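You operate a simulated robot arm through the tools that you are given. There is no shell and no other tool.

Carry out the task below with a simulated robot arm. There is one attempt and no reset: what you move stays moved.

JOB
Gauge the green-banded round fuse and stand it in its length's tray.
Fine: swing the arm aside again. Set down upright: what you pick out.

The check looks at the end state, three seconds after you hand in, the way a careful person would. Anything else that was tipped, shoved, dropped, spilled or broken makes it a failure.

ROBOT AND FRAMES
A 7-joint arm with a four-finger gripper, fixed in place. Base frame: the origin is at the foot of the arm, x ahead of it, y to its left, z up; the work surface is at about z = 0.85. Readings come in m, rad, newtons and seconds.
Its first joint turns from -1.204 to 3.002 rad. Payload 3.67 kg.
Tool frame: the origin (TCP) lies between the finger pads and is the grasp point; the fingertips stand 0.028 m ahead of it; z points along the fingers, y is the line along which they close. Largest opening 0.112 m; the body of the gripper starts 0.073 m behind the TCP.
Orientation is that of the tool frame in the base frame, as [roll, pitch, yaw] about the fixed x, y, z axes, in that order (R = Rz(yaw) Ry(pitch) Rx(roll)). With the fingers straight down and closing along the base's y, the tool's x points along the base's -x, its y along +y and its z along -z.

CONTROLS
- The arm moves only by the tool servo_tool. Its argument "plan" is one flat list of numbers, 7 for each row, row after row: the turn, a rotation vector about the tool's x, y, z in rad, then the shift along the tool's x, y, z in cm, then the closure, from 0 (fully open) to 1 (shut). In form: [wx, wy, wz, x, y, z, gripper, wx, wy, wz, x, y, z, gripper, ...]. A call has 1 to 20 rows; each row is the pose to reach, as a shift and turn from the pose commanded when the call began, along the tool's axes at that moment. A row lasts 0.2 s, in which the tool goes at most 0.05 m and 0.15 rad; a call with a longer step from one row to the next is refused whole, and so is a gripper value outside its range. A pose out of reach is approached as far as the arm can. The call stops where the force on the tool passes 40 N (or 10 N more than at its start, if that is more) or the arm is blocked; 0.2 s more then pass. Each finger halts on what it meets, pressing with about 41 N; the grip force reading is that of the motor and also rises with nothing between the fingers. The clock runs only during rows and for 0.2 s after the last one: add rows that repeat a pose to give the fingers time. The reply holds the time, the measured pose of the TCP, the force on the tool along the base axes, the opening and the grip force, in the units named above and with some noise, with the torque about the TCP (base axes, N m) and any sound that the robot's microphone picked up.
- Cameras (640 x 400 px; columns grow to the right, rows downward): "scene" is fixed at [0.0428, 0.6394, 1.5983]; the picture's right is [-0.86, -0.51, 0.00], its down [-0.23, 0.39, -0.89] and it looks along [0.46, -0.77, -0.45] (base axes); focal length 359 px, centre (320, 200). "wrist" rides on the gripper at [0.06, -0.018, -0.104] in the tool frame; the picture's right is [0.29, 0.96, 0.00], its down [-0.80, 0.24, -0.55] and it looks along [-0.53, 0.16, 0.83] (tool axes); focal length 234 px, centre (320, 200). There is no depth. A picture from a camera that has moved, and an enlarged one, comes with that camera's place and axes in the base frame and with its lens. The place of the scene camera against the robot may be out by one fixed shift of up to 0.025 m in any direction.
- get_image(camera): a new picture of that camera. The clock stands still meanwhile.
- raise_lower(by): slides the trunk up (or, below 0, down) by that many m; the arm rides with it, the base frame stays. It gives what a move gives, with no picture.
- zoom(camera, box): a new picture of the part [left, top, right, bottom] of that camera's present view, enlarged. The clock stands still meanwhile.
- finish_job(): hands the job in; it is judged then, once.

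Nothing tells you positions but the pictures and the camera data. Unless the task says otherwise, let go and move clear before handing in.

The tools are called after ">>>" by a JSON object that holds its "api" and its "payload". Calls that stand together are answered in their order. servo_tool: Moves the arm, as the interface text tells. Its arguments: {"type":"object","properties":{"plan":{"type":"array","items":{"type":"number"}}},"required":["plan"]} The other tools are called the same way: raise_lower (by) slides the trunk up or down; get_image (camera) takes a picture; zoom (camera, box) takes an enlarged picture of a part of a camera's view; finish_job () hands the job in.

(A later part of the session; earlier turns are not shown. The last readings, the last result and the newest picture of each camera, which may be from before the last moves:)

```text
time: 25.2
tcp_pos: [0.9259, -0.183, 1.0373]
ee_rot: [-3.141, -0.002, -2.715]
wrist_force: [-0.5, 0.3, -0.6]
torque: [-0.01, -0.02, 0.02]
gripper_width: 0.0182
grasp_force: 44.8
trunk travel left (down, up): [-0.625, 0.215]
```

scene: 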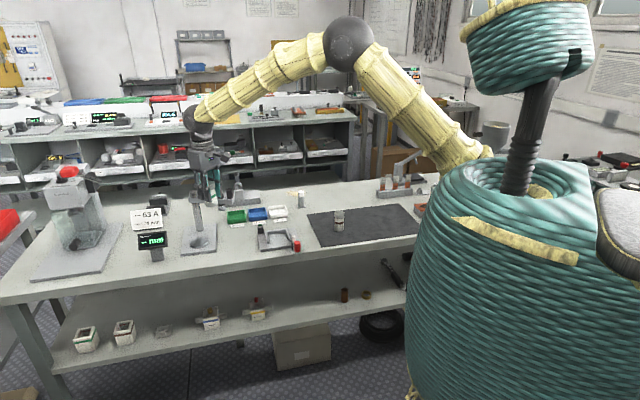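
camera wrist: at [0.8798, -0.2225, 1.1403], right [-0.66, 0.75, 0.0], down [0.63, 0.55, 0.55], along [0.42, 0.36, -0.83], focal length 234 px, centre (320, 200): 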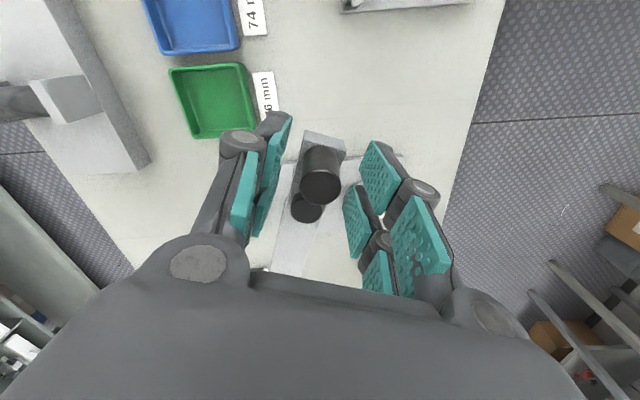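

The handle is held (18 mm). I'll loosen to a close cage so it can slide, then swing the gauge arm along its arc about the post, first half only.

>>> {"api": "servo_tool", "payload": {"plan": [0, 0, 0, 0, 0, 0, 0.815, 0, 0, 0, 0, 0, 0, 0.815, 0, 0, 0.089, -0.032, 1.182, 0, 0.815, 0, 0, 0.178, -0.169, 2.357, 0, 0.815, 0, 0, 0.267, -0.41, 3.515, 0, 0.815, 0, 0, 0.356, -0.753, 4.646, 0, 0.815, 0, 0, 0.445, -1.195, 5.743, 0, 0.815, 0, 0, 0.534, -1.732, 6.796, 0, 0.815, 0, 0, 0.623, -2.362, 7.798, 0, 0.815, 0, 0, 0.623, -2.362, 7.798, 0, 0.815]}}

>>> {"api": "get_image", "payload": {"camera": "wrist"}}

>>> {"api": "zoom", "payload": {"camera": "scene", "box": [160, 170, 270, 260]}}

```text
time: 27.4
tcp_pos: [0.9148, -0.1025, 1.0375]
ee_rot: [-3.14, 0.002, 2.945]
wrist_force: [-0.4, -0.2, 0.1]
torque: [0.0, 0.0, -0.02]
gripper_width: 0.0204
grasp_force: 0.1
trunk travel left (down, up): [-0.625, 0.215]
```

```text
taken
camera wrist: at [0.8537, -0.1067, 1.1401], right [-0.09, 1.0, 0.0], down [0.83, 0.08, 0.55], along [0.55, 0.05, -0.83], focal length 234 px, centre (320, 200)
```

wrist: 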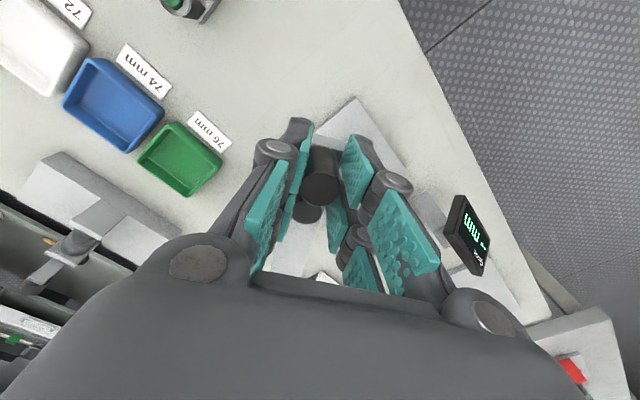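

```text
4.44 times, centred on (215, 215) of scene
camera zoom: at [0.0428, 0.6394, 1.5983], right [-0.86, -0.51, 0.0], down [-0.23, 0.39, -0.89], along [0.46, -0.77, -0.45], focal length 1595 px, centre (787, 133)
```

zoom: 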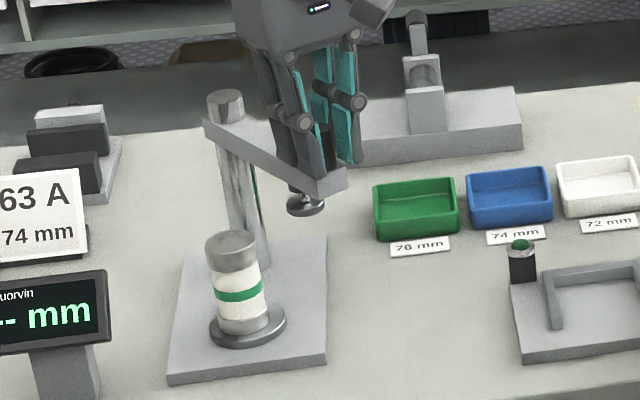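

The gauge arm swings freely and the foot clears the fuse top by about 12 mm. I'll continue the second half of the arc to bring the plunger over the fuse.

>>> {"api": "servo_tool", "payload": {"plan": [0, 0, 0.089, -0.032, 1.182, 0, 0.815, 0, 0, 0.178, -0.169, 2.357, 0, 0.815, 0, 0, 0.267, -0.41, 3.515, 0, 0.815, 0, 0, 0.356, -0.753, 4.646, 0, 0.815, 0, 0, 0.445, -1.195, 5.743, 0, 0.815, 0, 0, 0.534, -1.732, 6.796, 0, 0.815, 0, 0, 0.6, -2.18, 7.53, 0, 0.815, 0, 0, 0.6, -2.18, 7.53, 0, 0.815]}}

>>> {"api": "get_image", "payload": {"camera": "wrist"}}

>>> {"api": "zoom", "payload": {"camera": "scene", "box": [140, 170, 250, 260]}}

```text
time: 29.2
tcp_pos: [0.9526, -0.0336, 1.038]
ee_rot: [-3.141, 0.001, 2.344]
wrist_force: [0.0, 0.5, -0.1]
torque: [0.02, 0.0, -0.02]
gripper_width: 0.0209
grasp_force: 0.0
trunk travel left (down, up): [-0.625, 0.215]
```

```text
taken
camera wrist: at [0.8971, -0.0008, 1.1403], right [0.48, 0.88, 0.0], down [0.73, -0.4, 0.55], along [0.49, -0.27, -0.83], focal length 234 px, centre (320, 200)
```

wrist: 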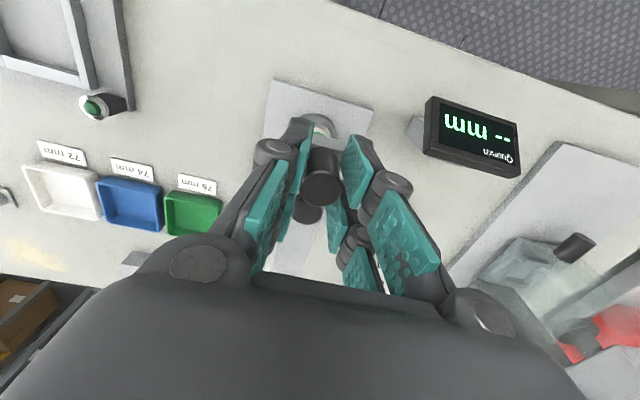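

```text
4.44 times, centred on (195, 215) of scene
camera zoom: at [0.0428, 0.6394, 1.5983], right [-0.86, -0.51, 0.0], down [-0.23, 0.39, -0.89], along [0.46, -0.77, -0.45], focal length 1595 px, centre (876, 133)
```

zoom: 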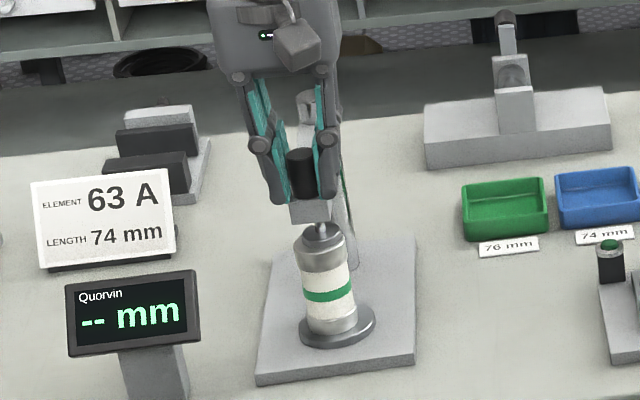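

The foot is nearly over the fuse and the display still shows "--". I'll nudge the last degree or so, watching force.

>>> {"api": "servo_tool", "payload": {"plan": [0, 0, 0.01, 0, 0.15, 0, 0.815, 0, 0, 0.02, 0, 0.3, 0, 0.815, 0, 0, 0.03, -0.01, 0.4, 0, 0.815, 0, 0, 0.03, -0.01, 0.4, 0, 0.815]}}

>>> {"api": "zoom", "payload": {"camera": "scene", "box": [140, 170, 250, 260]}}

>>> {"api": "zoom", "payload": {"camera": "wrist", "box": [250, 70, 400, 250]}}

```text
time: 30.2
tcp_pos: [0.9541, -0.0298, 1.0377]
ee_rot: [-3.142, -0.001, 2.316]
wrist_force: [-5.3, -1.9, -1.6]
torque: [0.01, 0.08, 0.02]
gripper_width: 0.0227
grasp_force: 2.1
trunk travel left (down, up): [-0.625, 0.215]
```

```text
4.44 times, centred on (195, 215) of scene
camera zoom: at [0.0428, 0.6394, 1.5983], right [-0.86, -0.51, 0.0], down [-0.23, 0.39, -0.89], along [0.46, -0.77, -0.45], focal length 1595 px, centre (876, 133)
```

zoom: 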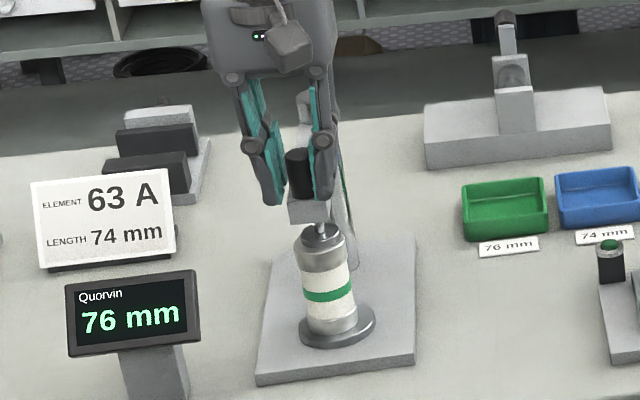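

```text
2.22 times, centred on (325, 160) of wrist
camera zoom: at [0.9007, 0.0031, 1.1399], right [0.51, 0.86, 0.0], down [0.72, -0.42, 0.55], along [0.48, -0.28, -0.83], focal length 520 px, centre (309, 289)
```

zoom: 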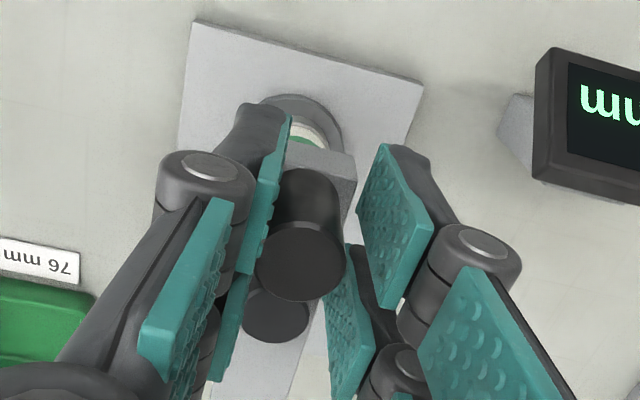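

The display reads 76 mm. I'll ease the pressure on the stop, let it settle, and re-read to be sure.

>>> {"api": "servo_tool", "payload": {"plan": [0, 0, 0, 0, -0.1, 0, 0.8, 0, 0, 0, 0, -0.15, 0, 0.8, 0, 0, 0, 0, -0.15, 0, 0.8]}}

>>> {"api": "zoom", "payload": {"camera": "scene", "box": [150, 215, 230, 265]}}

>>> {"api": "zoom", "payload": {"camera": "scene", "box": [190, 200, 240, 250]}}

```text
time: 31.0
tcp_pos: [0.9531, -0.0315, 1.0374]
ee_rot: [-3.14, 0.0, 2.317]
wrist_force: [0.2, -0.5, -0.5]
torque: [-0.01, 0.01, -0.03]
gripper_width: 0.0227
grasp_force: 0.2
trunk travel left (down, up): [-0.625, 0.215]
```

```text
8.00 times, centred on (190, 240) of scene
camera zoom: at [0.0428, 0.6394, 1.5983], right [-0.86, -0.51, 0.0], down [-0.23, 0.39, -0.89], along [0.46, -0.77, -0.45], focal length 2870 px, centre (1360, -120)
```

zoom: 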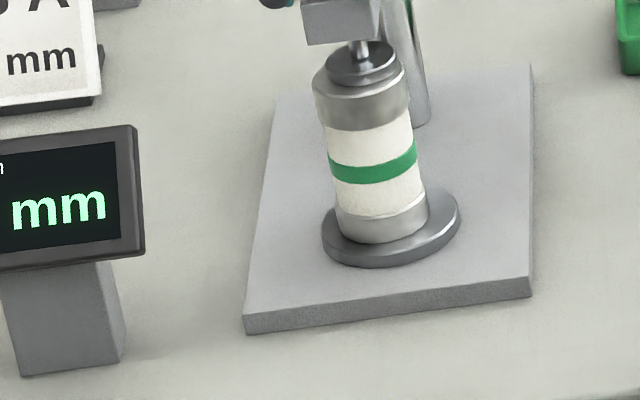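

```text
8.00 times, centred on (215, 225) of scene
camera zoom: at [0.0428, 0.6394, 1.5983], right [-0.86, -0.51, 0.0], down [-0.23, 0.39, -0.89], along [0.46, -0.77, -0.45], focal length 2870 px, centre (1160, 0)
```

zoom: 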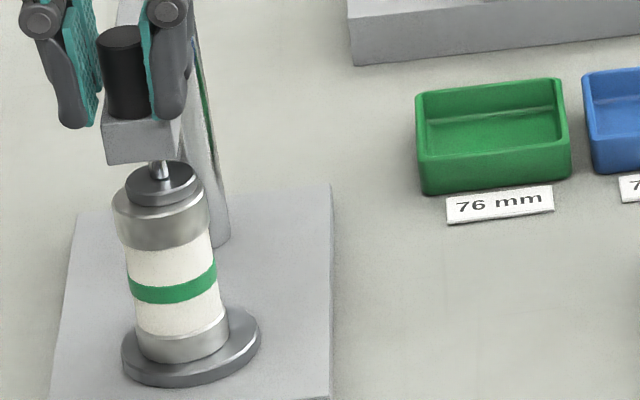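

>>> {"api": "zoom", "payload": {"camera": "scene", "box": [130, 200, 210, 265]}}

>>> {"api": "get_image", "payload": {"camera": "wrist"}}

```text
6.15 times, centred on (170, 232) of scene
camera zoom: at [0.0428, 0.6394, 1.5983], right [-0.86, -0.51, 0.0], down [-0.23, 0.39, -0.89], along [0.46, -0.77, -0.45], focal length 2208 px, centre (1243, 0)
```

zoom: 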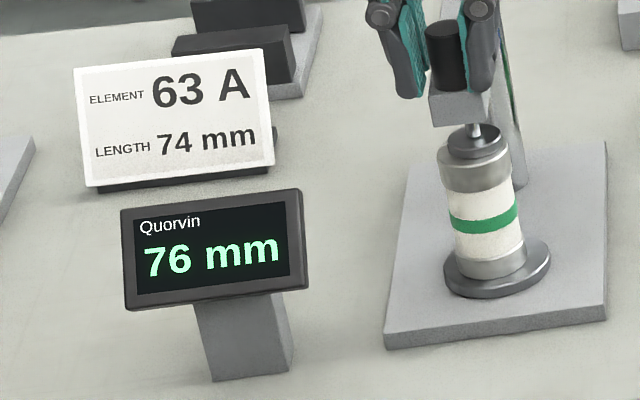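

```text
taken
camera wrist: at [0.9008, 0.002, 1.1403], right [0.51, 0.86, 0.0], down [0.72, -0.42, 0.55], along [0.48, -0.28, -0.83], focal length 234 px, centre (320, 200)
```

wrist: 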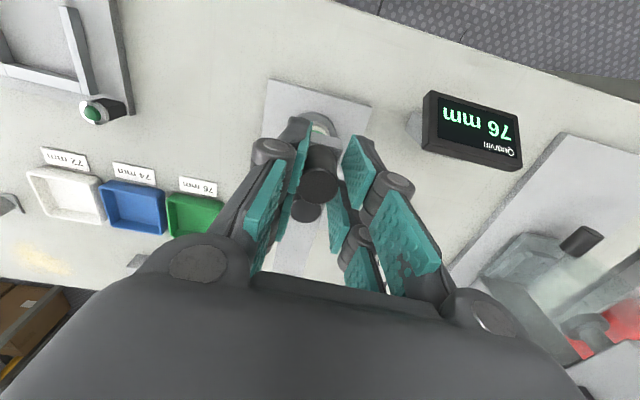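

The reading holds steady at 76 mm, so the fuse belongs in the green tray (the 63 A / 74 mm sign is for another part). The foot doesn't touch the fuse, so I'll swing the gauge arm back along its arc.

>>> {"api": "servo_tool", "payload": {"plan": [0, 0, -0.0885, -0.088, -1.173, 0, 0.8, 0, 0, -0.177, -0.279, -2.334, 0, 0.8, 0, 0, -0.2655, -0.572, -3.473, 0, 0.8, 0, 0, -0.354, -0.965, -4.582, 0, 0.8, 0, 0, -0.4424, -1.454, -5.652, 0, 0.8, 0, 0, -0.531, -2.036, -6.675, 0, 0.8, 0, 0, -0.6194, -2.705, -7.642, 0, 0.8, 0, 0, -0.6194, -2.705, -7.642, 0, 0.8]}}

>>> {"api": "zoom", "payload": {"camera": "scene", "box": [140, 170, 250, 260]}}

```text
time: 32.8
tcp_pos: [0.916, -0.1033, 1.0379]
ee_rot: [3.14, 0.0, 2.936]
wrist_force: [1.0, -0.4, 0.7]
torque: [0.0, -0.02, -0.01]
gripper_width: 0.0222
grasp_force: 0.1
trunk travel left (down, up): [-0.625, 0.215]
```

```text
4.44 times, centred on (195, 215) of scene
camera zoom: at [0.0428, 0.6394, 1.5983], right [-0.86, -0.51, 0.0], down [-0.23, 0.39, -0.89], along [0.46, -0.77, -0.45], focal length 1595 px, centre (876, 133)
```

zoom: 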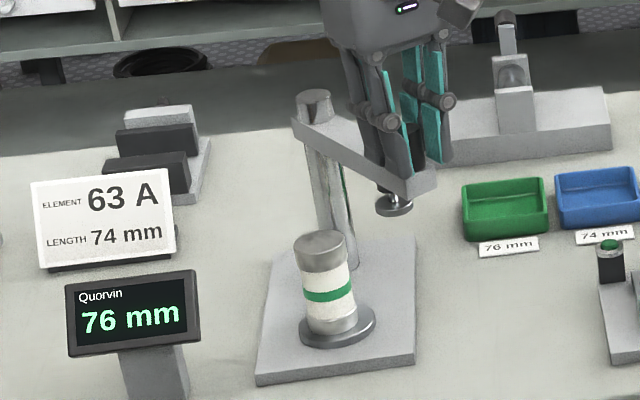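

The fuse stands undisturbed and the reading is latched. I'll complete the second half of the swing back to the parked position.

>>> {"api": "servo_tool", "payload": {"plan": [0, 0, -0.0885, -0.088, -1.173, 0, 0.8, 0, 0, -0.177, -0.279, -2.334, 0, 0.8, 0, 0, -0.2655, -0.572, -3.473, 0, 0.8, 0, 0, -0.354, -0.965, -4.582, 0, 0.8, 0, 0, -0.4424, -1.454, -5.652, 0, 0.8, 0, 0, -0.531, -2.036, -6.675, 0, 0.8, 0, 0, -0.6194, -2.705, -7.642, 0, 0.8, 0, 0, -0.636, -2.84, -7.82, 0, 0.8, 0, 0, -0.636, -2.84, -7.82, 0, 0.8]}}

>>> {"api": "get_image", "payload": {"camera": "wrist"}}

>>> {"api": "zoom", "payload": {"camera": "scene", "box": [160, 170, 270, 260]}}

```text
time: 34.8
tcp_pos: [0.9275, -0.1864, 1.0387]
ee_rot: [3.141, 0.0, -2.71]
wrist_force: [-2.3, 3.3, -1.0]
torque: [0.07, 0.03, 0.0]
gripper_width: 0.0243
grasp_force: 2.1
trunk travel left (down, up): [-0.625, 0.215]
```

```text
taken
camera wrist: at [0.8812, -0.2252, 1.1413], right [-0.66, 0.75, 0.0], down [0.62, 0.55, 0.55], along [0.42, 0.37, -0.83], focal length 234 px, centre (320, 200)
```

wrist: 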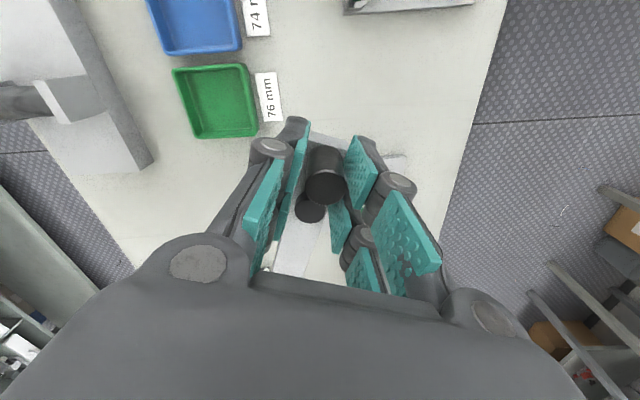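

```text
4.44 times, centred on (215, 215) of scene
camera zoom: at [0.0428, 0.6394, 1.5983], right [-0.86, -0.51, 0.0], down [-0.23, 0.39, -0.89], along [0.46, -0.77, -0.45], focal length 1595 px, centre (787, 133)
```

zoom: 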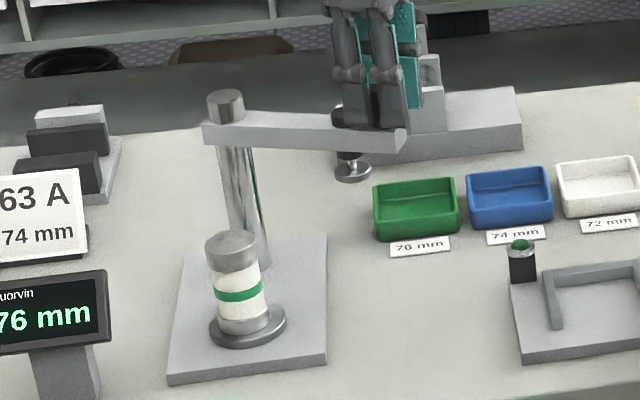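

The gauge arm is back at its end stop (parked). I'll release the handle, and take a zoom of the green tray from here.

>>> {"api": "servo_tool", "payload": {"plan": [0, 0, 0, 0, 0.15, 0, 0.8, 0, 0, 0, 0, 0.2, 0, 0.7, 0, 0, 0, 0, 0.2, 0, 0.55, 0, 0, 0, 0, 0.2, 0, 0.4, 0, 0, 0, 0, 0.2, 0, 0.4]}}

>>> {"api": "zoom", "payload": {"camera": "wrist", "box": [130, 0, 310, 150]}}

>>> {"api": "zoom", "payload": {"camera": "scene", "box": [160, 170, 270, 260]}}

```text
time: 36.0
tcp_pos: [0.9261, -0.1839, 1.0388]
ee_rot: [3.14, 0.0, -2.713]
wrist_force: [0.2, 1.0, 0.6]
torque: [0.03, -0.01, -0.01]
gripper_width: 0.0673
grasp_force: 0.0
trunk travel left (down, up): [-0.625, 0.215]
```

```text
2.67 times, centred on (220, 75) of wrist
camera zoom: at [0.8807, -0.2232, 1.1409], right [-0.66, 0.75, 0.0], down [0.62, 0.55, 0.55], along [0.42, 0.37, -0.83], focal length 624 px, centre (587, 533)
```

zoom: 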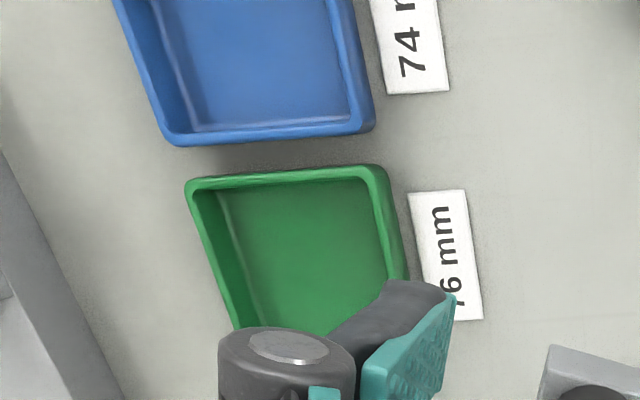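

```text
4.44 times, centred on (215, 215) of scene
camera zoom: at [0.0428, 0.6394, 1.5983], right [-0.86, -0.51, 0.0], down [-0.23, 0.39, -0.89], along [0.46, -0.77, -0.45], focal length 1595 px, centre (787, 133)
```

zoom: 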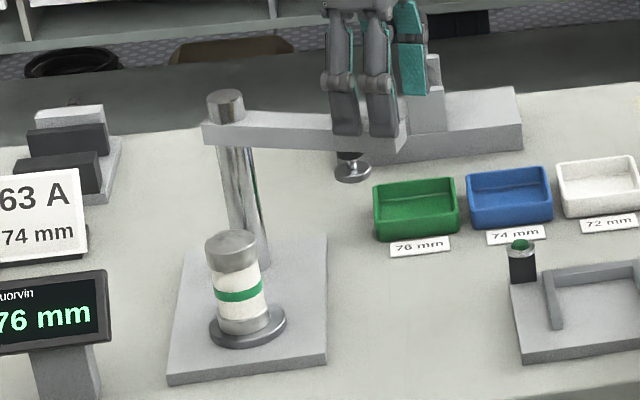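

The handle is released and the gauge arm stays parked. I'll rise and test how far the arm can reach over the green tray (≈(0.99, −0.27), 1.03 m from the base axis) before picking up the fuse.

>>> {"api": "servo_tool", "payload": {"plan": [0, 0, 0, 0, 0, -1, 0.4, 0, 0, 0, 0, 0, -5, 0.4, 0, 0, 0, 0, 0, -9, 0.4, 0, 0, 0, 0, -3, -11, 0.4, 0, 0, 0, -0.6, -6, -11, 0.4, 0, 0, 0, -1.2, -8.5, -11, 0.4, 0, 0, 0, -1.9, -10.1, -11, 0.4, 0, 0, 0, -1.9, -10.1, -11, 0.4]}}

>>> {"api": "get_image", "payload": {"camera": "wrist"}}

>>> {"api": "get_image", "payload": {"camera": "scene"}}

```text
time: 37.8
tcp_pos: [0.984, -0.2675, 1.1478]
ee_rot: [3.14, 0.002, -2.713]
wrist_force: [-0.2, 0.3, 0.0]
torque: [0.0, -0.01, 0.0]
gripper_width: 0.0674
grasp_force: 0.2
trunk travel left (down, up): [-0.625, 0.215]
```

```text
taken
camera wrist: at [0.9384, -0.3069, 1.2509], right [-0.66, 0.75, 0.0], down [0.62, 0.55, 0.55], along [0.42, 0.37, -0.83], focal length 234 px, centre (320, 200)
```

wrist: 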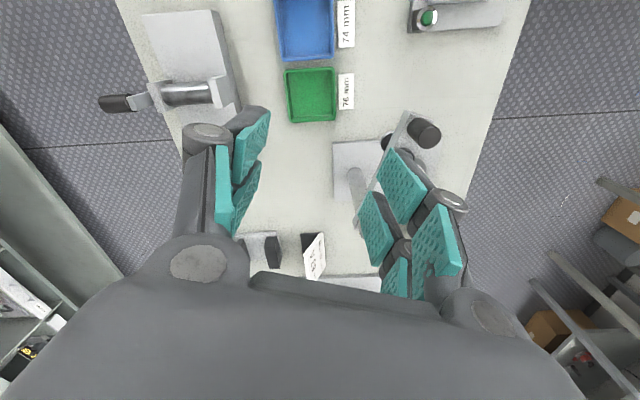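

```text
taken
```

scene: 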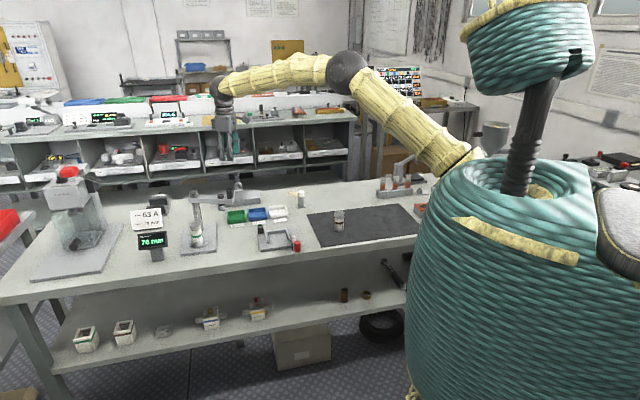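

The arm reaches 1.02 m at this height. I'll zoom in on the green tray for its precise centre and shape.

>>> {"api": "zoom", "payload": {"camera": "wrist", "box": [260, 40, 380, 150]}}

>>> {"api": "zoom", "payload": {"camera": "scene", "box": [215, 195, 275, 235]}}

```text
3.64 times, centred on (320, 95) of wrist
camera zoom: at [0.9384, -0.3069, 1.2509], right [-0.66, 0.75, 0.0], down [0.62, 0.55, 0.55], along [0.42, 0.37, -0.83], focal length 852 px, centre (320, 582)
```

zoom: 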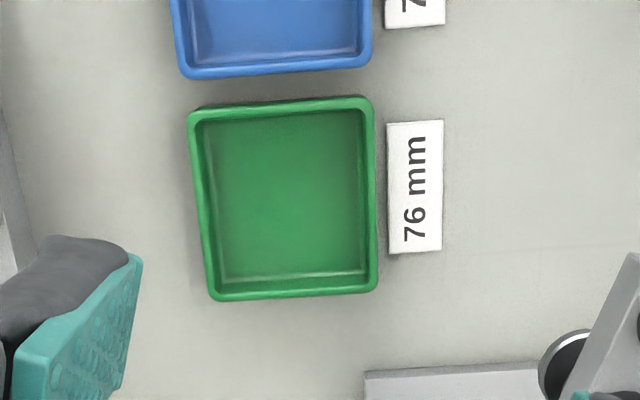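

```text
10.00 times, centred on (245, 215) of scene
camera zoom: at [0.0428, 0.6394, 1.5983], right [-0.86, -0.51, 0.0], down [-0.23, 0.39, -0.89], along [0.46, -0.77, -0.45], focal length 3588 px, centre (1070, 50)
```

zoom: 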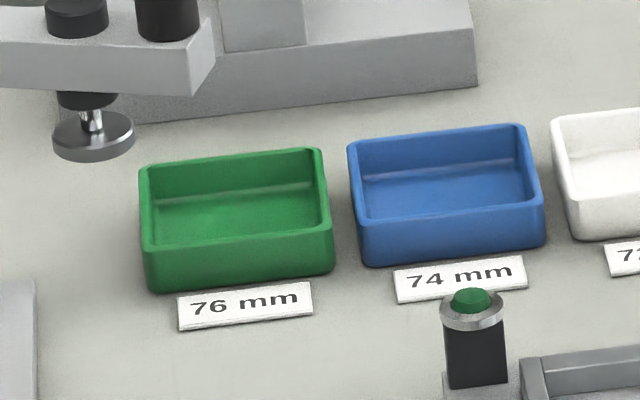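

Tray rim corners put its centre at about (0.996, −0.274), outer side ≈72 mm. I'll test with the empty, open gripper whether the vertical tool can get down there, stopping well above the rim.

>>> {"api": "servo_tool", "payload": {"plan": [0, 0, 0, -0.36, -0.66, 4, 0.4, 0, 0, 0, -0.36, -0.66, 8, 0.4, 0, 0, 0, -0.36, -0.66, 12, 0.4, 0, 0, 0, -0.36, -0.66, 16, 0.4, 0, 0, 0, -0.36, -0.66, 19.5, 0.4, 0, 0, 0, -0.36, -0.66, 19.5, 0.4]}}

>>> {"api": "get_image", "payload": {"camera": "wrist"}}

>>> {"api": "zoom", "payload": {"camera": "scene", "box": [180, 140, 310, 240]}}

```text
time: 39.2
tcp_pos: [0.9901, -0.2721, 0.9518]
ee_rot: [-3.141, 0.002, -2.712]
wrist_force: [-0.3, -0.3, 0.1]
torque: [0.03, -0.01, -0.02]
gripper_width: 0.0671
grasp_force: 0.0
trunk travel left (down, up): [-0.625, 0.215]
```

```text
taken
camera wrist: at [0.9449, -0.3121, 1.0538], right [-0.66, 0.75, 0.0], down [0.62, 0.55, 0.55], along [0.42, 0.37, -0.83], focal length 234 px, centre (320, 200)
```

wrist: 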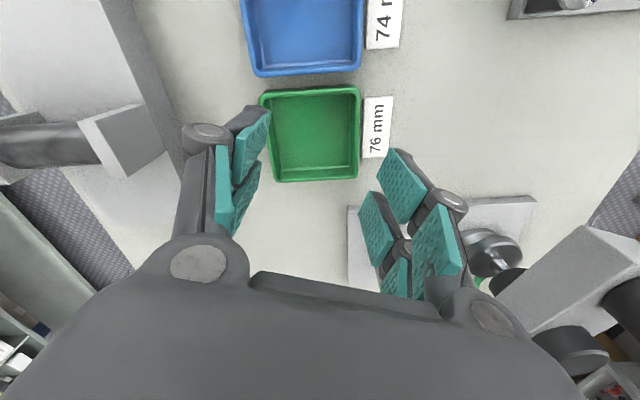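

```text
4.00 times, centred on (245, 190) of scene
camera zoom: at [0.0428, 0.6394, 1.5983], right [-0.86, -0.51, 0.0], down [-0.23, 0.39, -0.89], along [0.46, -0.77, -0.45], focal length 1435 px, centre (620, 240)
```

zoom: 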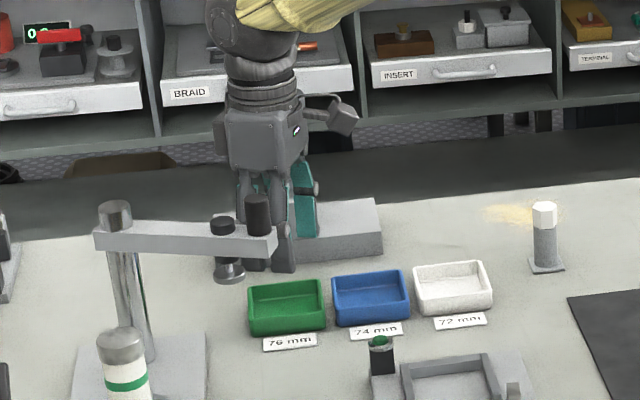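

The vertical tool does reach here (1.027 m). One zoom to fix the tray centre from this close viewpoint.

>>> {"api": "zoom", "payload": {"camera": "wrist", "box": [240, 70, 400, 200]}}

```text
3.08 times, centred on (320, 135) of wrist
camera zoom: at [0.9449, -0.3121, 1.0538], right [-0.66, 0.75, 0.0], down [0.62, 0.55, 0.55], along [0.42, 0.37, -0.83], focal length 720 px, centre (320, 400)
```

zoom: 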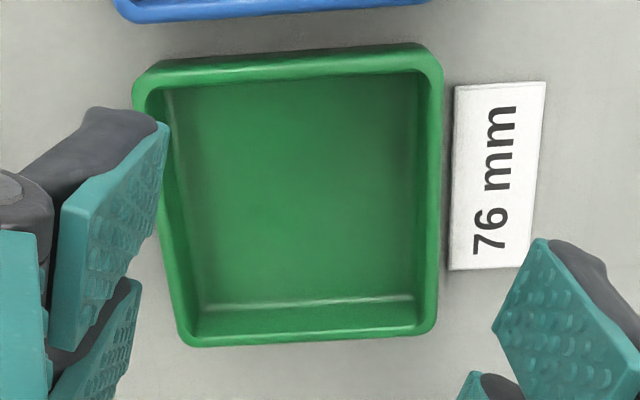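

The green tray centre is confirmed at (0.996, −0.2745). I'll rise, then return above the fuse on the anvil with the original tool heading.

>>> {"api": "servo_tool", "payload": {"plan": [0, 0, 0, 0, 0, -4.5, 0.4, 0, 0, 0, 0, 0, -9, 0.4, 0, 0, 0, 0, 0, -13.5, 0.4, 0, 0, 0, 0, 0, -18, 0.4, 0, 0, 0.07, -1.3, 3.4, -18, 0.4, 0, 0, 0.14, -2.6, 6.8, -18, 0.4, 0, 0, 0.215, -3.9, 10.2, -18, 0.4, 0, 0, 0.29, -5.2, 13.7, -18, 0.4, 0, 0, 0.36, -6.5, 17.1, -18, 0.4, 0, 0, 0.428, -7.76, 20.49, -18, 0.4, 0, 0, 0.428, -7.76, 20.49, -18, 0.4]}}

>>> {"api": "get_image", "payload": {"camera": "wrist"}}

>>> {"api": "zoom", "payload": {"camera": "wrist", "box": [260, 50, 380, 150]}}

```text
time: 41.6
tcp_pos: [0.9774, -0.0539, 1.1346]
ee_rot: [3.139, 0.002, 3.14]
wrist_force: [0.2, -0.8, -0.4]
torque: [0.02, 0.01, -0.03]
gripper_width: 0.0674
grasp_force: 0.0
trunk travel left (down, up): [-0.625, 0.215]
```

```text
taken
camera wrist: at [0.9185, -0.0698, 1.2359], right [-0.29, 0.96, 0.0], down [0.8, 0.24, 0.56], along [0.53, 0.16, -0.83], focal length 234 px, centre (320, 200)
```

wrist: 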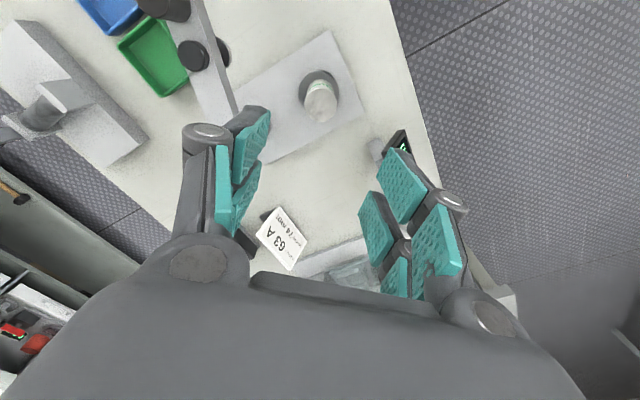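

```text
4.00 times, centred on (320, 100) of wrist
camera zoom: at [0.9185, -0.0698, 1.2359], right [-0.29, 0.96, 0.0], down [0.8, 0.24, 0.56], along [0.53, 0.16, -0.83], focal length 937 px, centre (320, 600)
```

zoom: 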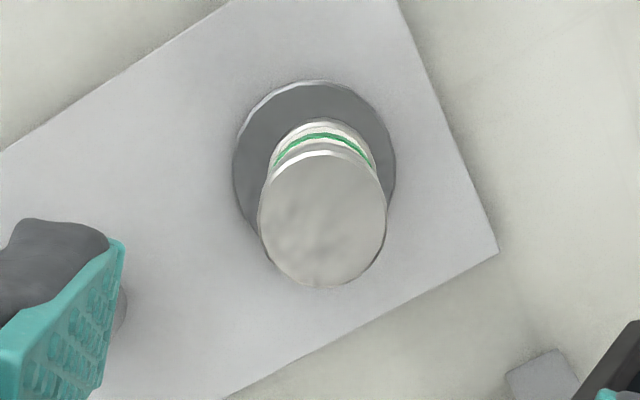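

The fuse top is at (0.976, −0.052), within 2 mm of the tool axis. I'll descend around it to z ≈ 0.929 with open fingers and check.

>>> {"api": "servo_tool", "payload": {"plan": [0, 0, 0, 0.15, 0.15, 4, 0.4, 0, 0, 0, 0.15, 0.15, 8, 0.4, 0, 0, 0, 0.15, 0.15, 12, 0.4, 0, 0, 0, 0.15, 0.15, 16, 0.4, 0, 0, 0, 0.15, 0.15, 18.5, 0.4, 0, 0, 0, 0.15, 0.15, 20.5, 0.4, 0, 0, 0, 0.15, 0.15, 20.5, 0.4]}}

>>> {"api": "get_image", "payload": {"camera": "wrist"}}

>>> {"api": "zoom", "payload": {"camera": "scene", "box": [160, 170, 250, 260]}}

```text
time: 43.2
tcp_pos: [0.9751, -0.0519, 0.9277]
ee_rot: [3.142, 0.002, -3.141]
wrist_force: [0.2, -0.2, 0.6]
torque: [-0.01, -0.03, -0.02]
gripper_width: 0.0671
grasp_force: 0.0
trunk travel left (down, up): [-0.625, 0.215]
```

```text
taken
camera wrist: at [0.9152, -0.0679, 1.03], right [-0.29, 0.96, 0.0], down [0.8, 0.24, 0.55], along [0.53, 0.16, -0.83], focal length 234 px, centre (320, 200)
```

wrist: 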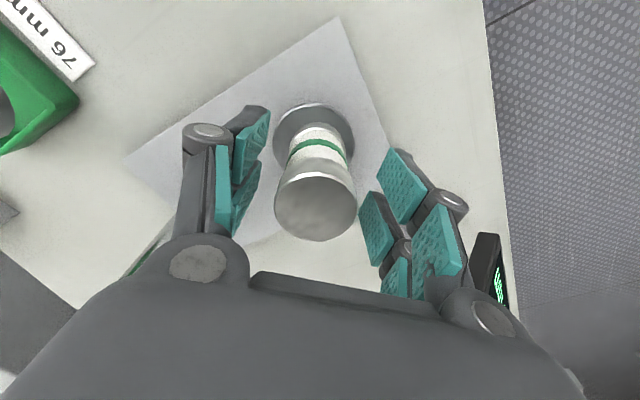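

```text
4.44 times, centred on (205, 215) of scene
camera zoom: at [0.0428, 0.6394, 1.5983], right [-0.86, -0.51, 0.0], down [-0.23, 0.39, -0.89], along [0.46, -0.77, -0.45], focal length 1595 px, centre (831, 133)
```

zoom: 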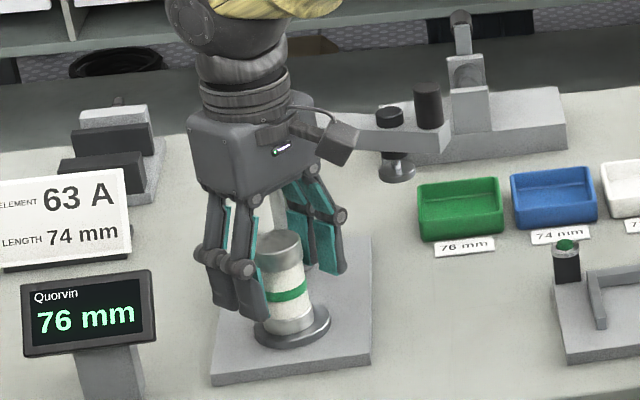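

Well centred. I'll close on the fuse and lift it straight up off the anvil.

>>> {"api": "servo_tool", "payload": {"plan": [0, 0, 0, 0, 0, 0, 0.55, 0, 0, 0, 0, 0, 0, 0.64, 0, 0, 0, 0, 0, 0, 0.7, 0, 0, 0, 0, 0, 0, 0.85, 0, 0, 0, 0, 0, 0, 1.0, 0, 0, 0, 0, 0, 0, 1.0]}}

>>> {"api": "servo_tool", "payload": {"plan": [0, 0, 0, 0, 0, -0.5, 1, 0, 0, 0, 0, 0, -2, 1, 0, 0, 0, 0, 0, -5, 1, 0, 0, 0, 0, 0, -9, 1, 0, 0, 0, 0, 0, -13, 1, 0, 0, 0, 0, 0, -17, 1, 0, 0, 0, 0, 0, -20, 1, 0, 0, 0, 0, 0, -20, 1]}}

>>> {"api": "get_image", "payload": {"camera": "wrist"}}

>>> {"api": "zoom", "payload": {"camera": "scene", "box": [140, 130, 270, 260]}}

```text
time: 44.6
tcp_pos: [0.9735, -0.0512, 0.9273]
ee_rot: [-3.141, 0.003, -3.139]
wrist_force: [-0.1, -0.2, 1.2]
torque: [-0.01, -0.01, -0.04]
gripper_width: 0.0331
grasp_force: 40.9
trunk travel left (down, up): [-0.625, 0.215]
```

```text
time: 46.4
tcp_pos: [0.9737, -0.05, 1.1278]
ee_rot: [-3.141, 0.001, -3.141]
wrist_force: [-0.8, 0.3, -2.0]
torque: [0.0, 0.03, -0.01]
gripper_width: 0.0336
grasp_force: 40.3
trunk travel left (down, up): [-0.625, 0.215]
```

```text
taken
camera wrist: at [0.9154, -0.0664, 1.2299], right [-0.29, 0.96, 0.0], down [0.8, 0.24, 0.55], along [0.53, 0.16, -0.83], focal length 234 px, centre (320, 200)
```

wrist: 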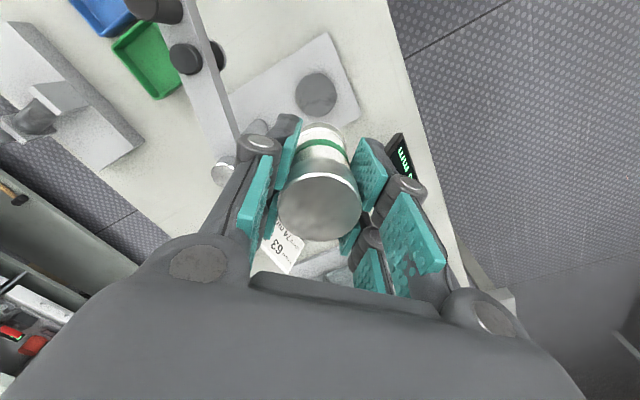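

```text
3.08 times, centred on (205, 195) of scene
camera zoom: at [0.0428, 0.6394, 1.5983], right [-0.86, -0.51, 0.0], down [-0.23, 0.39, -0.89], along [0.46, -0.77, -0.45], focal length 1104 px, centre (674, 215)
```

zoom: 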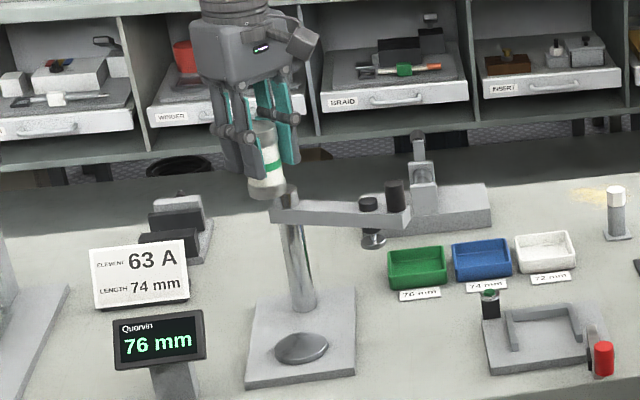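

The fuse is held and the anvil is empty. I'll raise a little more and carry the fuse over to the green 76 mm tray.

>>> {"api": "servo_tool", "payload": {"plan": [0, 0, 0, 0, 0, -3.5, 1, 0, 0, 0, -0.2, -2, -3.5, 1, 0, 0, 0, -0.5, -5.5, -3.5, 1, 0, 0, 0, -0.9, -9, -3.5, 1, 0, 0, 0, -1.2, -12.5, -3.5, 1, 0, 0, 0, -1.5, -16, -3.5, 1, 0, 0, 0, -1.9, -19.5, -3.5, 1, 0, 0, 0, -2.1, -21.5, -3.5, 1, 0, 0, 0, -2.2, -22.46, -3.5, 1, 0, 0, 0, -2.2, -22.46, -3.5, 1]}}

>>> {"api": "get_image", "payload": {"camera": "wrist"}}

>>> {"api": "zoom", "payload": {"camera": "scene", "box": [170, 120, 310, 250]}}

```text
time: 48.6
tcp_pos: [0.9984, -0.2748, 1.1627]
ee_rot: [-3.141, 0.001, -3.139]
wrist_force: [0.0, -0.3, -1.6]
torque: [-0.01, 0.01, -0.03]
gripper_width: 0.0333
grasp_force: 40.8
trunk travel left (down, up): [-0.625, 0.215]
```

```text
taken
camera wrist: at [0.9386, -0.2921, 1.2657], right [-0.29, 0.96, 0.0], down [0.8, 0.24, 0.55], along [0.53, 0.16, -0.83], focal length 234 px, centre (320, 200)
```

wrist: 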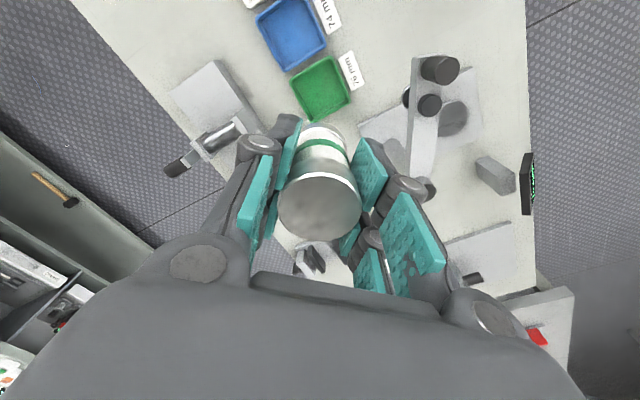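

```text
3.08 times, centred on (240, 185) of scene
camera zoom: at [0.0428, 0.6394, 1.5983], right [-0.86, -0.51, 0.0], down [-0.23, 0.39, -0.89], along [0.46, -0.77, -0.45], focal length 1104 px, centre (566, 246)
```

zoom: 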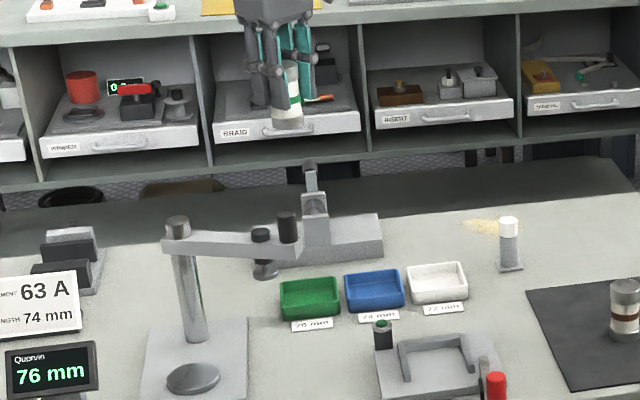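

The fuse is directly above the green tray. I'll lower it to just above the tray floor.

>>> {"api": "servo_tool", "payload": {"plan": [0, 0, 0, 0.25, 0, 3.5, 1, 0, 0, 0, 0.25, 0, 7.5, 1, 0, 0, 0, 0.25, 0, 11.5, 1, 0, 0, 0, 0.25, 0, 15.5, 1, 0, 0, 0, 0.25, 0, 18.5, 1, 0, 0, 0, 0.25, 0, 20.5, 1, 0, 0, 0, 0.25, 0, 21.5, 1, 0, 0, 0, 0.25, 0, 21.5, 1]}}

>>> {"api": "get_image", "payload": {"camera": "wrist"}}

>>> {"api": "zoom", "payload": {"camera": "scene", "box": [200, 170, 290, 240]}}

```text
time: 50.4
tcp_pos: [0.9961, -0.2777, 0.9488]
ee_rot: [-3.141, 0.0, -3.141]
wrist_force: [-0.6, -0.4, -1.9]
torque: [0.01, 0.0, -0.02]
gripper_width: 0.0334
grasp_force: 41.0
trunk travel left (down, up): [-0.625, 0.215]
```

```text
taken
camera wrist: at [0.937, -0.2934, 1.0507], right [-0.29, 0.96, 0.0], down [0.8, 0.24, 0.55], along [0.53, 0.16, -0.83], focal length 234 px, centre (320, 200)
```

wrist: 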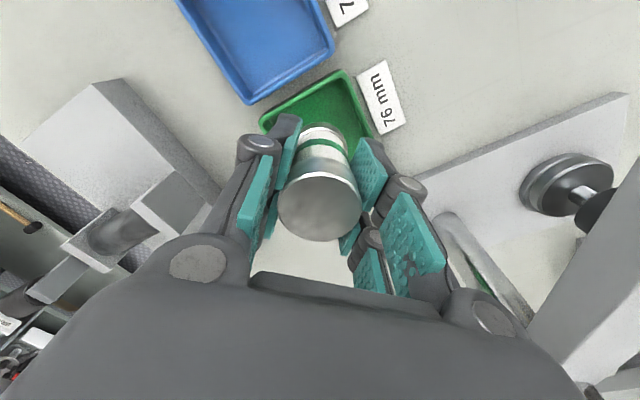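

```text
5.71 times, centred on (245, 205) of scene
camera zoom: at [0.0428, 0.6394, 1.5983], right [-0.86, -0.51, 0.0], down [-0.23, 0.39, -0.89], along [0.46, -0.77, -0.45], focal length 2050 px, centre (749, 171)
```

zoom: 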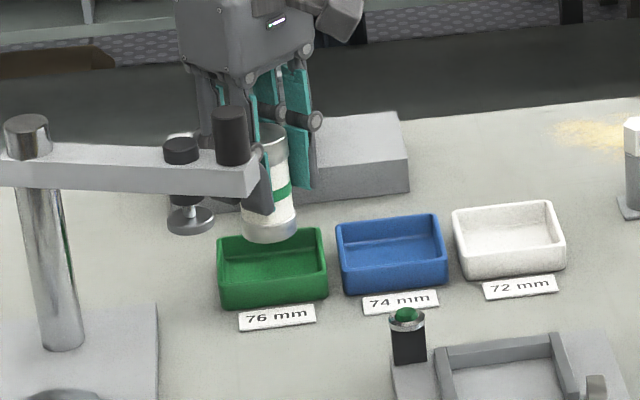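

Centred over the tray, bottom just above the rim. I'll shift 2 mm in y and lower the last centimetres slowly until it touches.

>>> {"api": "servo_tool", "payload": {"plan": [0, 0, 0, 0, 0.2, 0.5, 1, 0, 0, 0, 0, 0.25, 1.2, 1, 0, 0, 0, 0, 0.25, 2.0, 1, 0, 0, 0, 0, 0.25, 2.6, 1, 0, 0, 0, 0, 0.25, 3.0, 1, 0, 0, 0, 0, 0.25, 3.2, 1, 0, 0, 0, 0, 0.25, 3.2, 1]}}

>>> {"api": "zoom", "payload": {"camera": "scene", "box": [200, 170, 290, 240]}}

>>> {"api": "get_image", "payload": {"camera": "wrist"}}

```text
time: 52.0
tcp_pos: [0.9954, -0.273, 0.9155]
ee_rot: [3.141, 0.0, -3.139]
wrist_force: [0.4, 0.7, -1.6]
torque: [-0.02, -0.02, -0.02]
gripper_width: 0.0331
grasp_force: 40.3
trunk travel left (down, up): [-0.625, 0.215]
```

```text
5.71 times, centred on (245, 205) of scene
camera zoom: at [0.0428, 0.6394, 1.5983], right [-0.86, -0.51, 0.0], down [-0.23, 0.39, -0.89], along [0.46, -0.77, -0.45], focal length 2050 px, centre (749, 171)
```

zoom: 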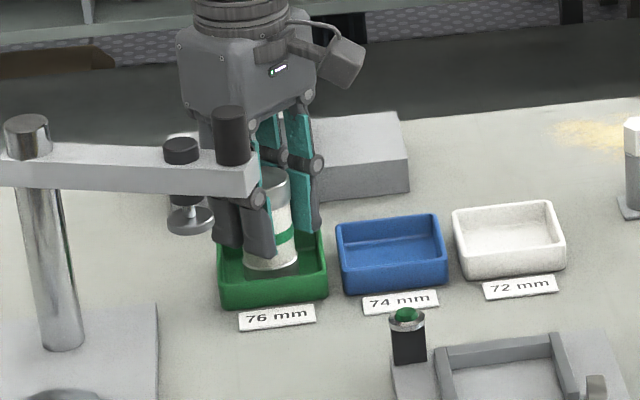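

```text
taken
camera wrist: at [0.9365, -0.29, 1.0181], right [-0.29, 0.96, 0.0], down [0.8, 0.24, 0.55], along [0.53, 0.16, -0.83], focal length 234 px, centre (320, 200)
```

wrist: 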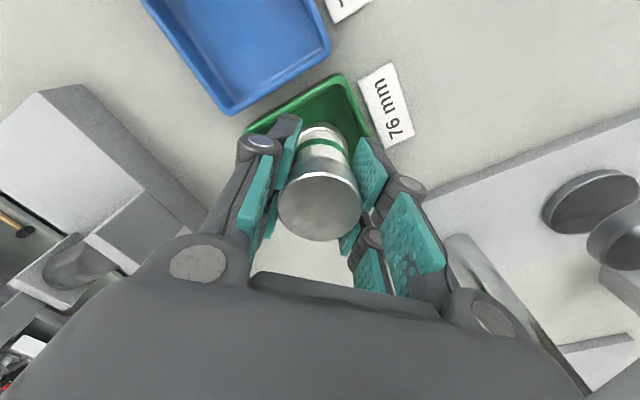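

It is inside the tray and not yet touching. I'll keep lowering in 1–2 mm steps.

>>> {"api": "servo_tool", "payload": {"plan": [0, 0, 0, 0, 0, 0.15, 1, 0, 0, 0, 0, 0, 0.3, 1, 0, 0, 0, 0, 0, 0.4, 1, 0, 0, 0, 0, 0, 0.4, 1]}}

```text
time: 53.0
tcp_pos: [0.995, -0.274, 0.912]
ee_rot: [-3.141, 0.002, -3.14]
wrist_force: [0.3, 0.1, 1.0]
torque: [-0.01, -0.04, 0.02]
gripper_width: 0.0331
grasp_force: 41.2
trunk travel left (down, up): [-0.625, 0.215]
```

The force has shifted by about 2.6 N, so contact is just starting. One more millimetre or so to seat it.

>>> {"api": "servo_tool", "payload": {"plan": [0, 0, 0, 0, 0, 0.08, 1, 0, 0, 0, 0, 0, 0.15, 1, 0, 0, 0, 0, 0, 0.15, 1]}}

>>> {"api": "zoom", "payload": {"camera": "scene", "box": [220, 190, 280, 235]}}

```text
time: 53.8
tcp_pos: [0.9949, -0.2746, 0.9112]
ee_rot: [3.141, 0.002, -3.141]
wrist_force: [-1.9, -0.2, 8.6]
torque: [0.02, 0.09, -0.02]
gripper_width: 0.0334
grasp_force: 40.7
trunk travel left (down, up): [-0.625, 0.215]
```

```text
8.89 times, centred on (250, 212) of scene
camera zoom: at [0.0428, 0.6394, 1.5983], right [-0.86, -0.51, 0.0], down [-0.23, 0.39, -0.89], along [0.46, -0.77, -0.45], focal length 3189 px, centre (942, 89)
```

zoom: 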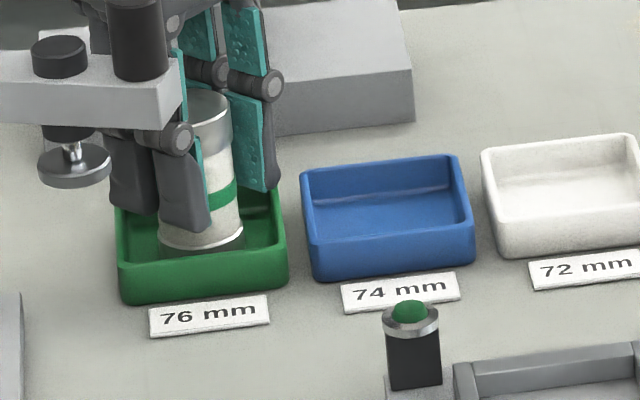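

The fuse is seated (≈10 N). I'll ease the load by 1 mm, open gently, and check before rising.

>>> {"api": "servo_tool", "payload": {"plan": [0, 0, 0, 0, 0, -0.1, 1, 0, 0, 0, 0, 0, -0.1, 0.8, 0, 0, 0, 0, 0, -0.1, 0.68, 0, 0, 0, 0, 0, -0.1, 0.62, 0, 0, 0, 0, 0, -0.1, 0.56, 0, 0, 0, 0, 0, -0.1, 0.48, 0, 0, 0, 0, 0, -0.1, 0.48]}}

>>> {"api": "zoom", "payload": {"camera": "scene", "box": [220, 190, 280, 235]}}

>>> {"api": "get_image", "payload": {"camera": "wrist"}}

```text
time: 55.4
tcp_pos: [0.9968, -0.2747, 0.9109]
ee_rot: [-3.141, -0.001, -3.14]
wrist_force: [-0.4, 0.5, 0.2]
torque: [0.03, -0.04, 0.0]
gripper_width: 0.0584
grasp_force: 0.1
trunk travel left (down, up): [-0.625, 0.215]
```

```text
8.89 times, centred on (250, 212) of scene
camera zoom: at [0.0428, 0.6394, 1.5983], right [-0.86, -0.51, 0.0], down [-0.23, 0.39, -0.89], along [0.46, -0.77, -0.45], focal length 3189 px, centre (942, 89)
```

zoom: 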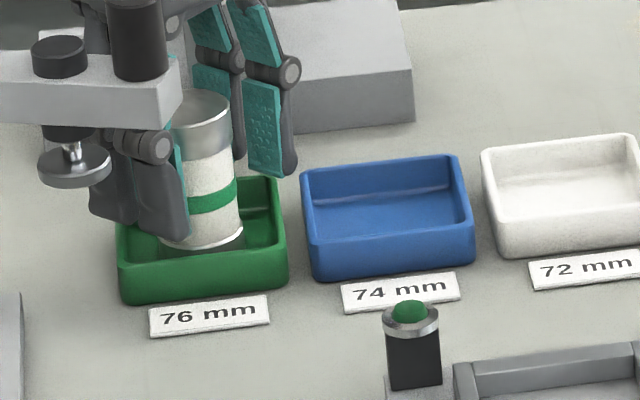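

```text
taken
camera wrist: at [0.9367, -0.2908, 1.0135], right [-0.29, 0.96, 0.0], down [0.8, 0.24, 0.55], along [0.53, 0.16, -0.83], focal length 234 px, centre (320, 200)
```

wrist: 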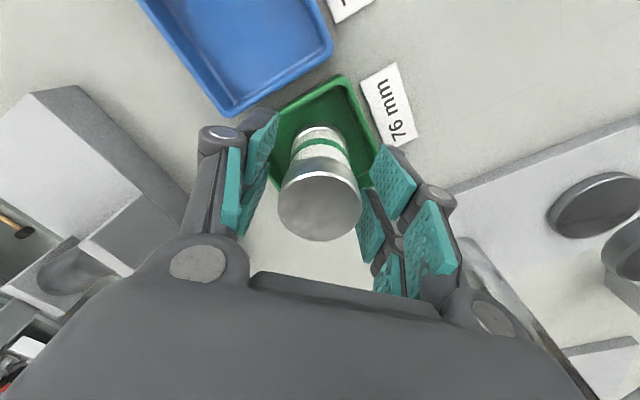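

The fuse stands free in the green tray. I'll rise straight up and back the arm off toward the robot.

>>> {"api": "servo_tool", "payload": {"plan": [0, 0, 0, 0, 0, -1, 0.48, 0, 0, 0, 0, 0, -4, 0.48, 0, 0, 0, 0, 0, -8, 0.48, 0, 0, 0, 0, 0, -12, 0.48, 0, 0, 0, 0, 0, -16, 0.48, 0, 0, 0, 0, 0, -20, 0.48, 0, 0, 0, 0, 0, -24, 0.48, 0, 0, 0, 3, 0, -26, 0.48, 0, 0, 0, 7, 0, -28, 0.48, 0, 0, 0, 11, 0, -30, 0.48, 0, 0, 0, 15, 0, -31, 0.48, 0, 0, 0, 19, 0, -31, 0.48, 0, 0, 0, 23, 0, -31, 0.48, 0, 0, 0, 27, 0, -31, 0.48, 0, 0, 0, 27, 0, -31, 0.48]}}

>>> {"api": "get_image", "payload": {"camera": "scene"}}

>>> {"api": "zoom", "payload": {"camera": "scene", "box": [130, 170, 310, 270]}}

>>> {"api": "get_image", "payload": {"camera": "wrist"}}

```text
time: 58.6
tcp_pos: [0.7236, -0.2747, 1.2194]
ee_rot: [3.141, 0.0, -3.139]
wrist_force: [0.0, -0.6, -1.0]
torque: [0.01, 0.0, -0.01]
gripper_width: 0.0585
grasp_force: 0.1
trunk travel left (down, up): [-0.625, 0.215]
```

```text
taken
```

scene: 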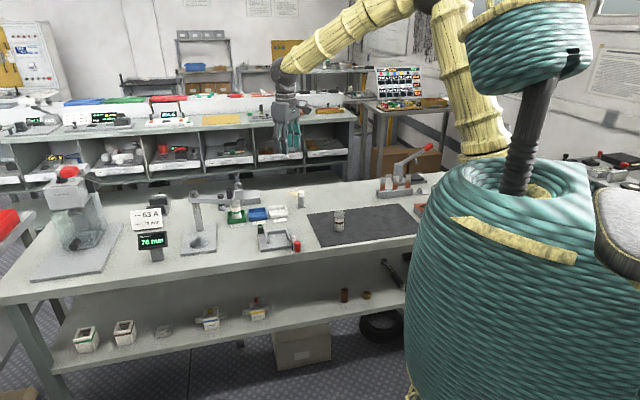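

```text
3.56 times, centred on (220, 220) of scene
camera zoom: at [0.0428, 0.6394, 1.5983], right [-0.86, -0.51, 0.0], down [-0.23, 0.39, -0.89], along [0.46, -0.77, -0.45], focal length 1276 px, centre (676, 129)
```

zoom: 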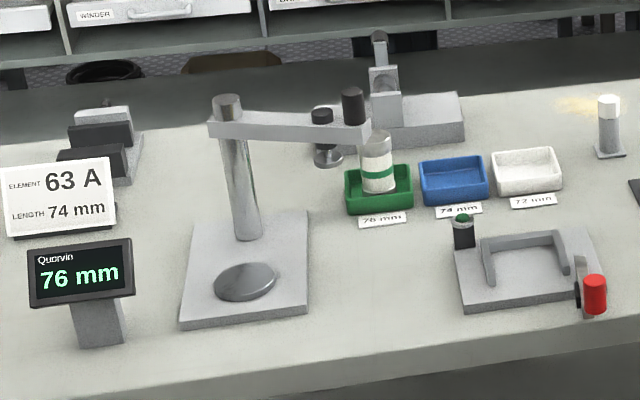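

```text
taken
camera wrist: at [0.6659, -0.2916, 1.3216], right [-0.29, 0.96, 0.0], down [0.8, 0.24, 0.55], along [0.53, 0.16, -0.83], focal length 234 px, centre (320, 200)
```

wrist: 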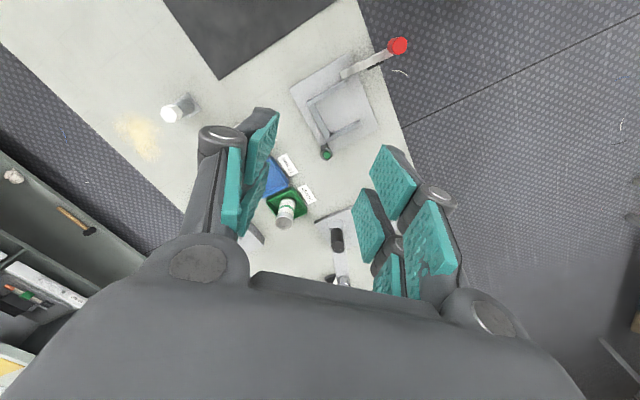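

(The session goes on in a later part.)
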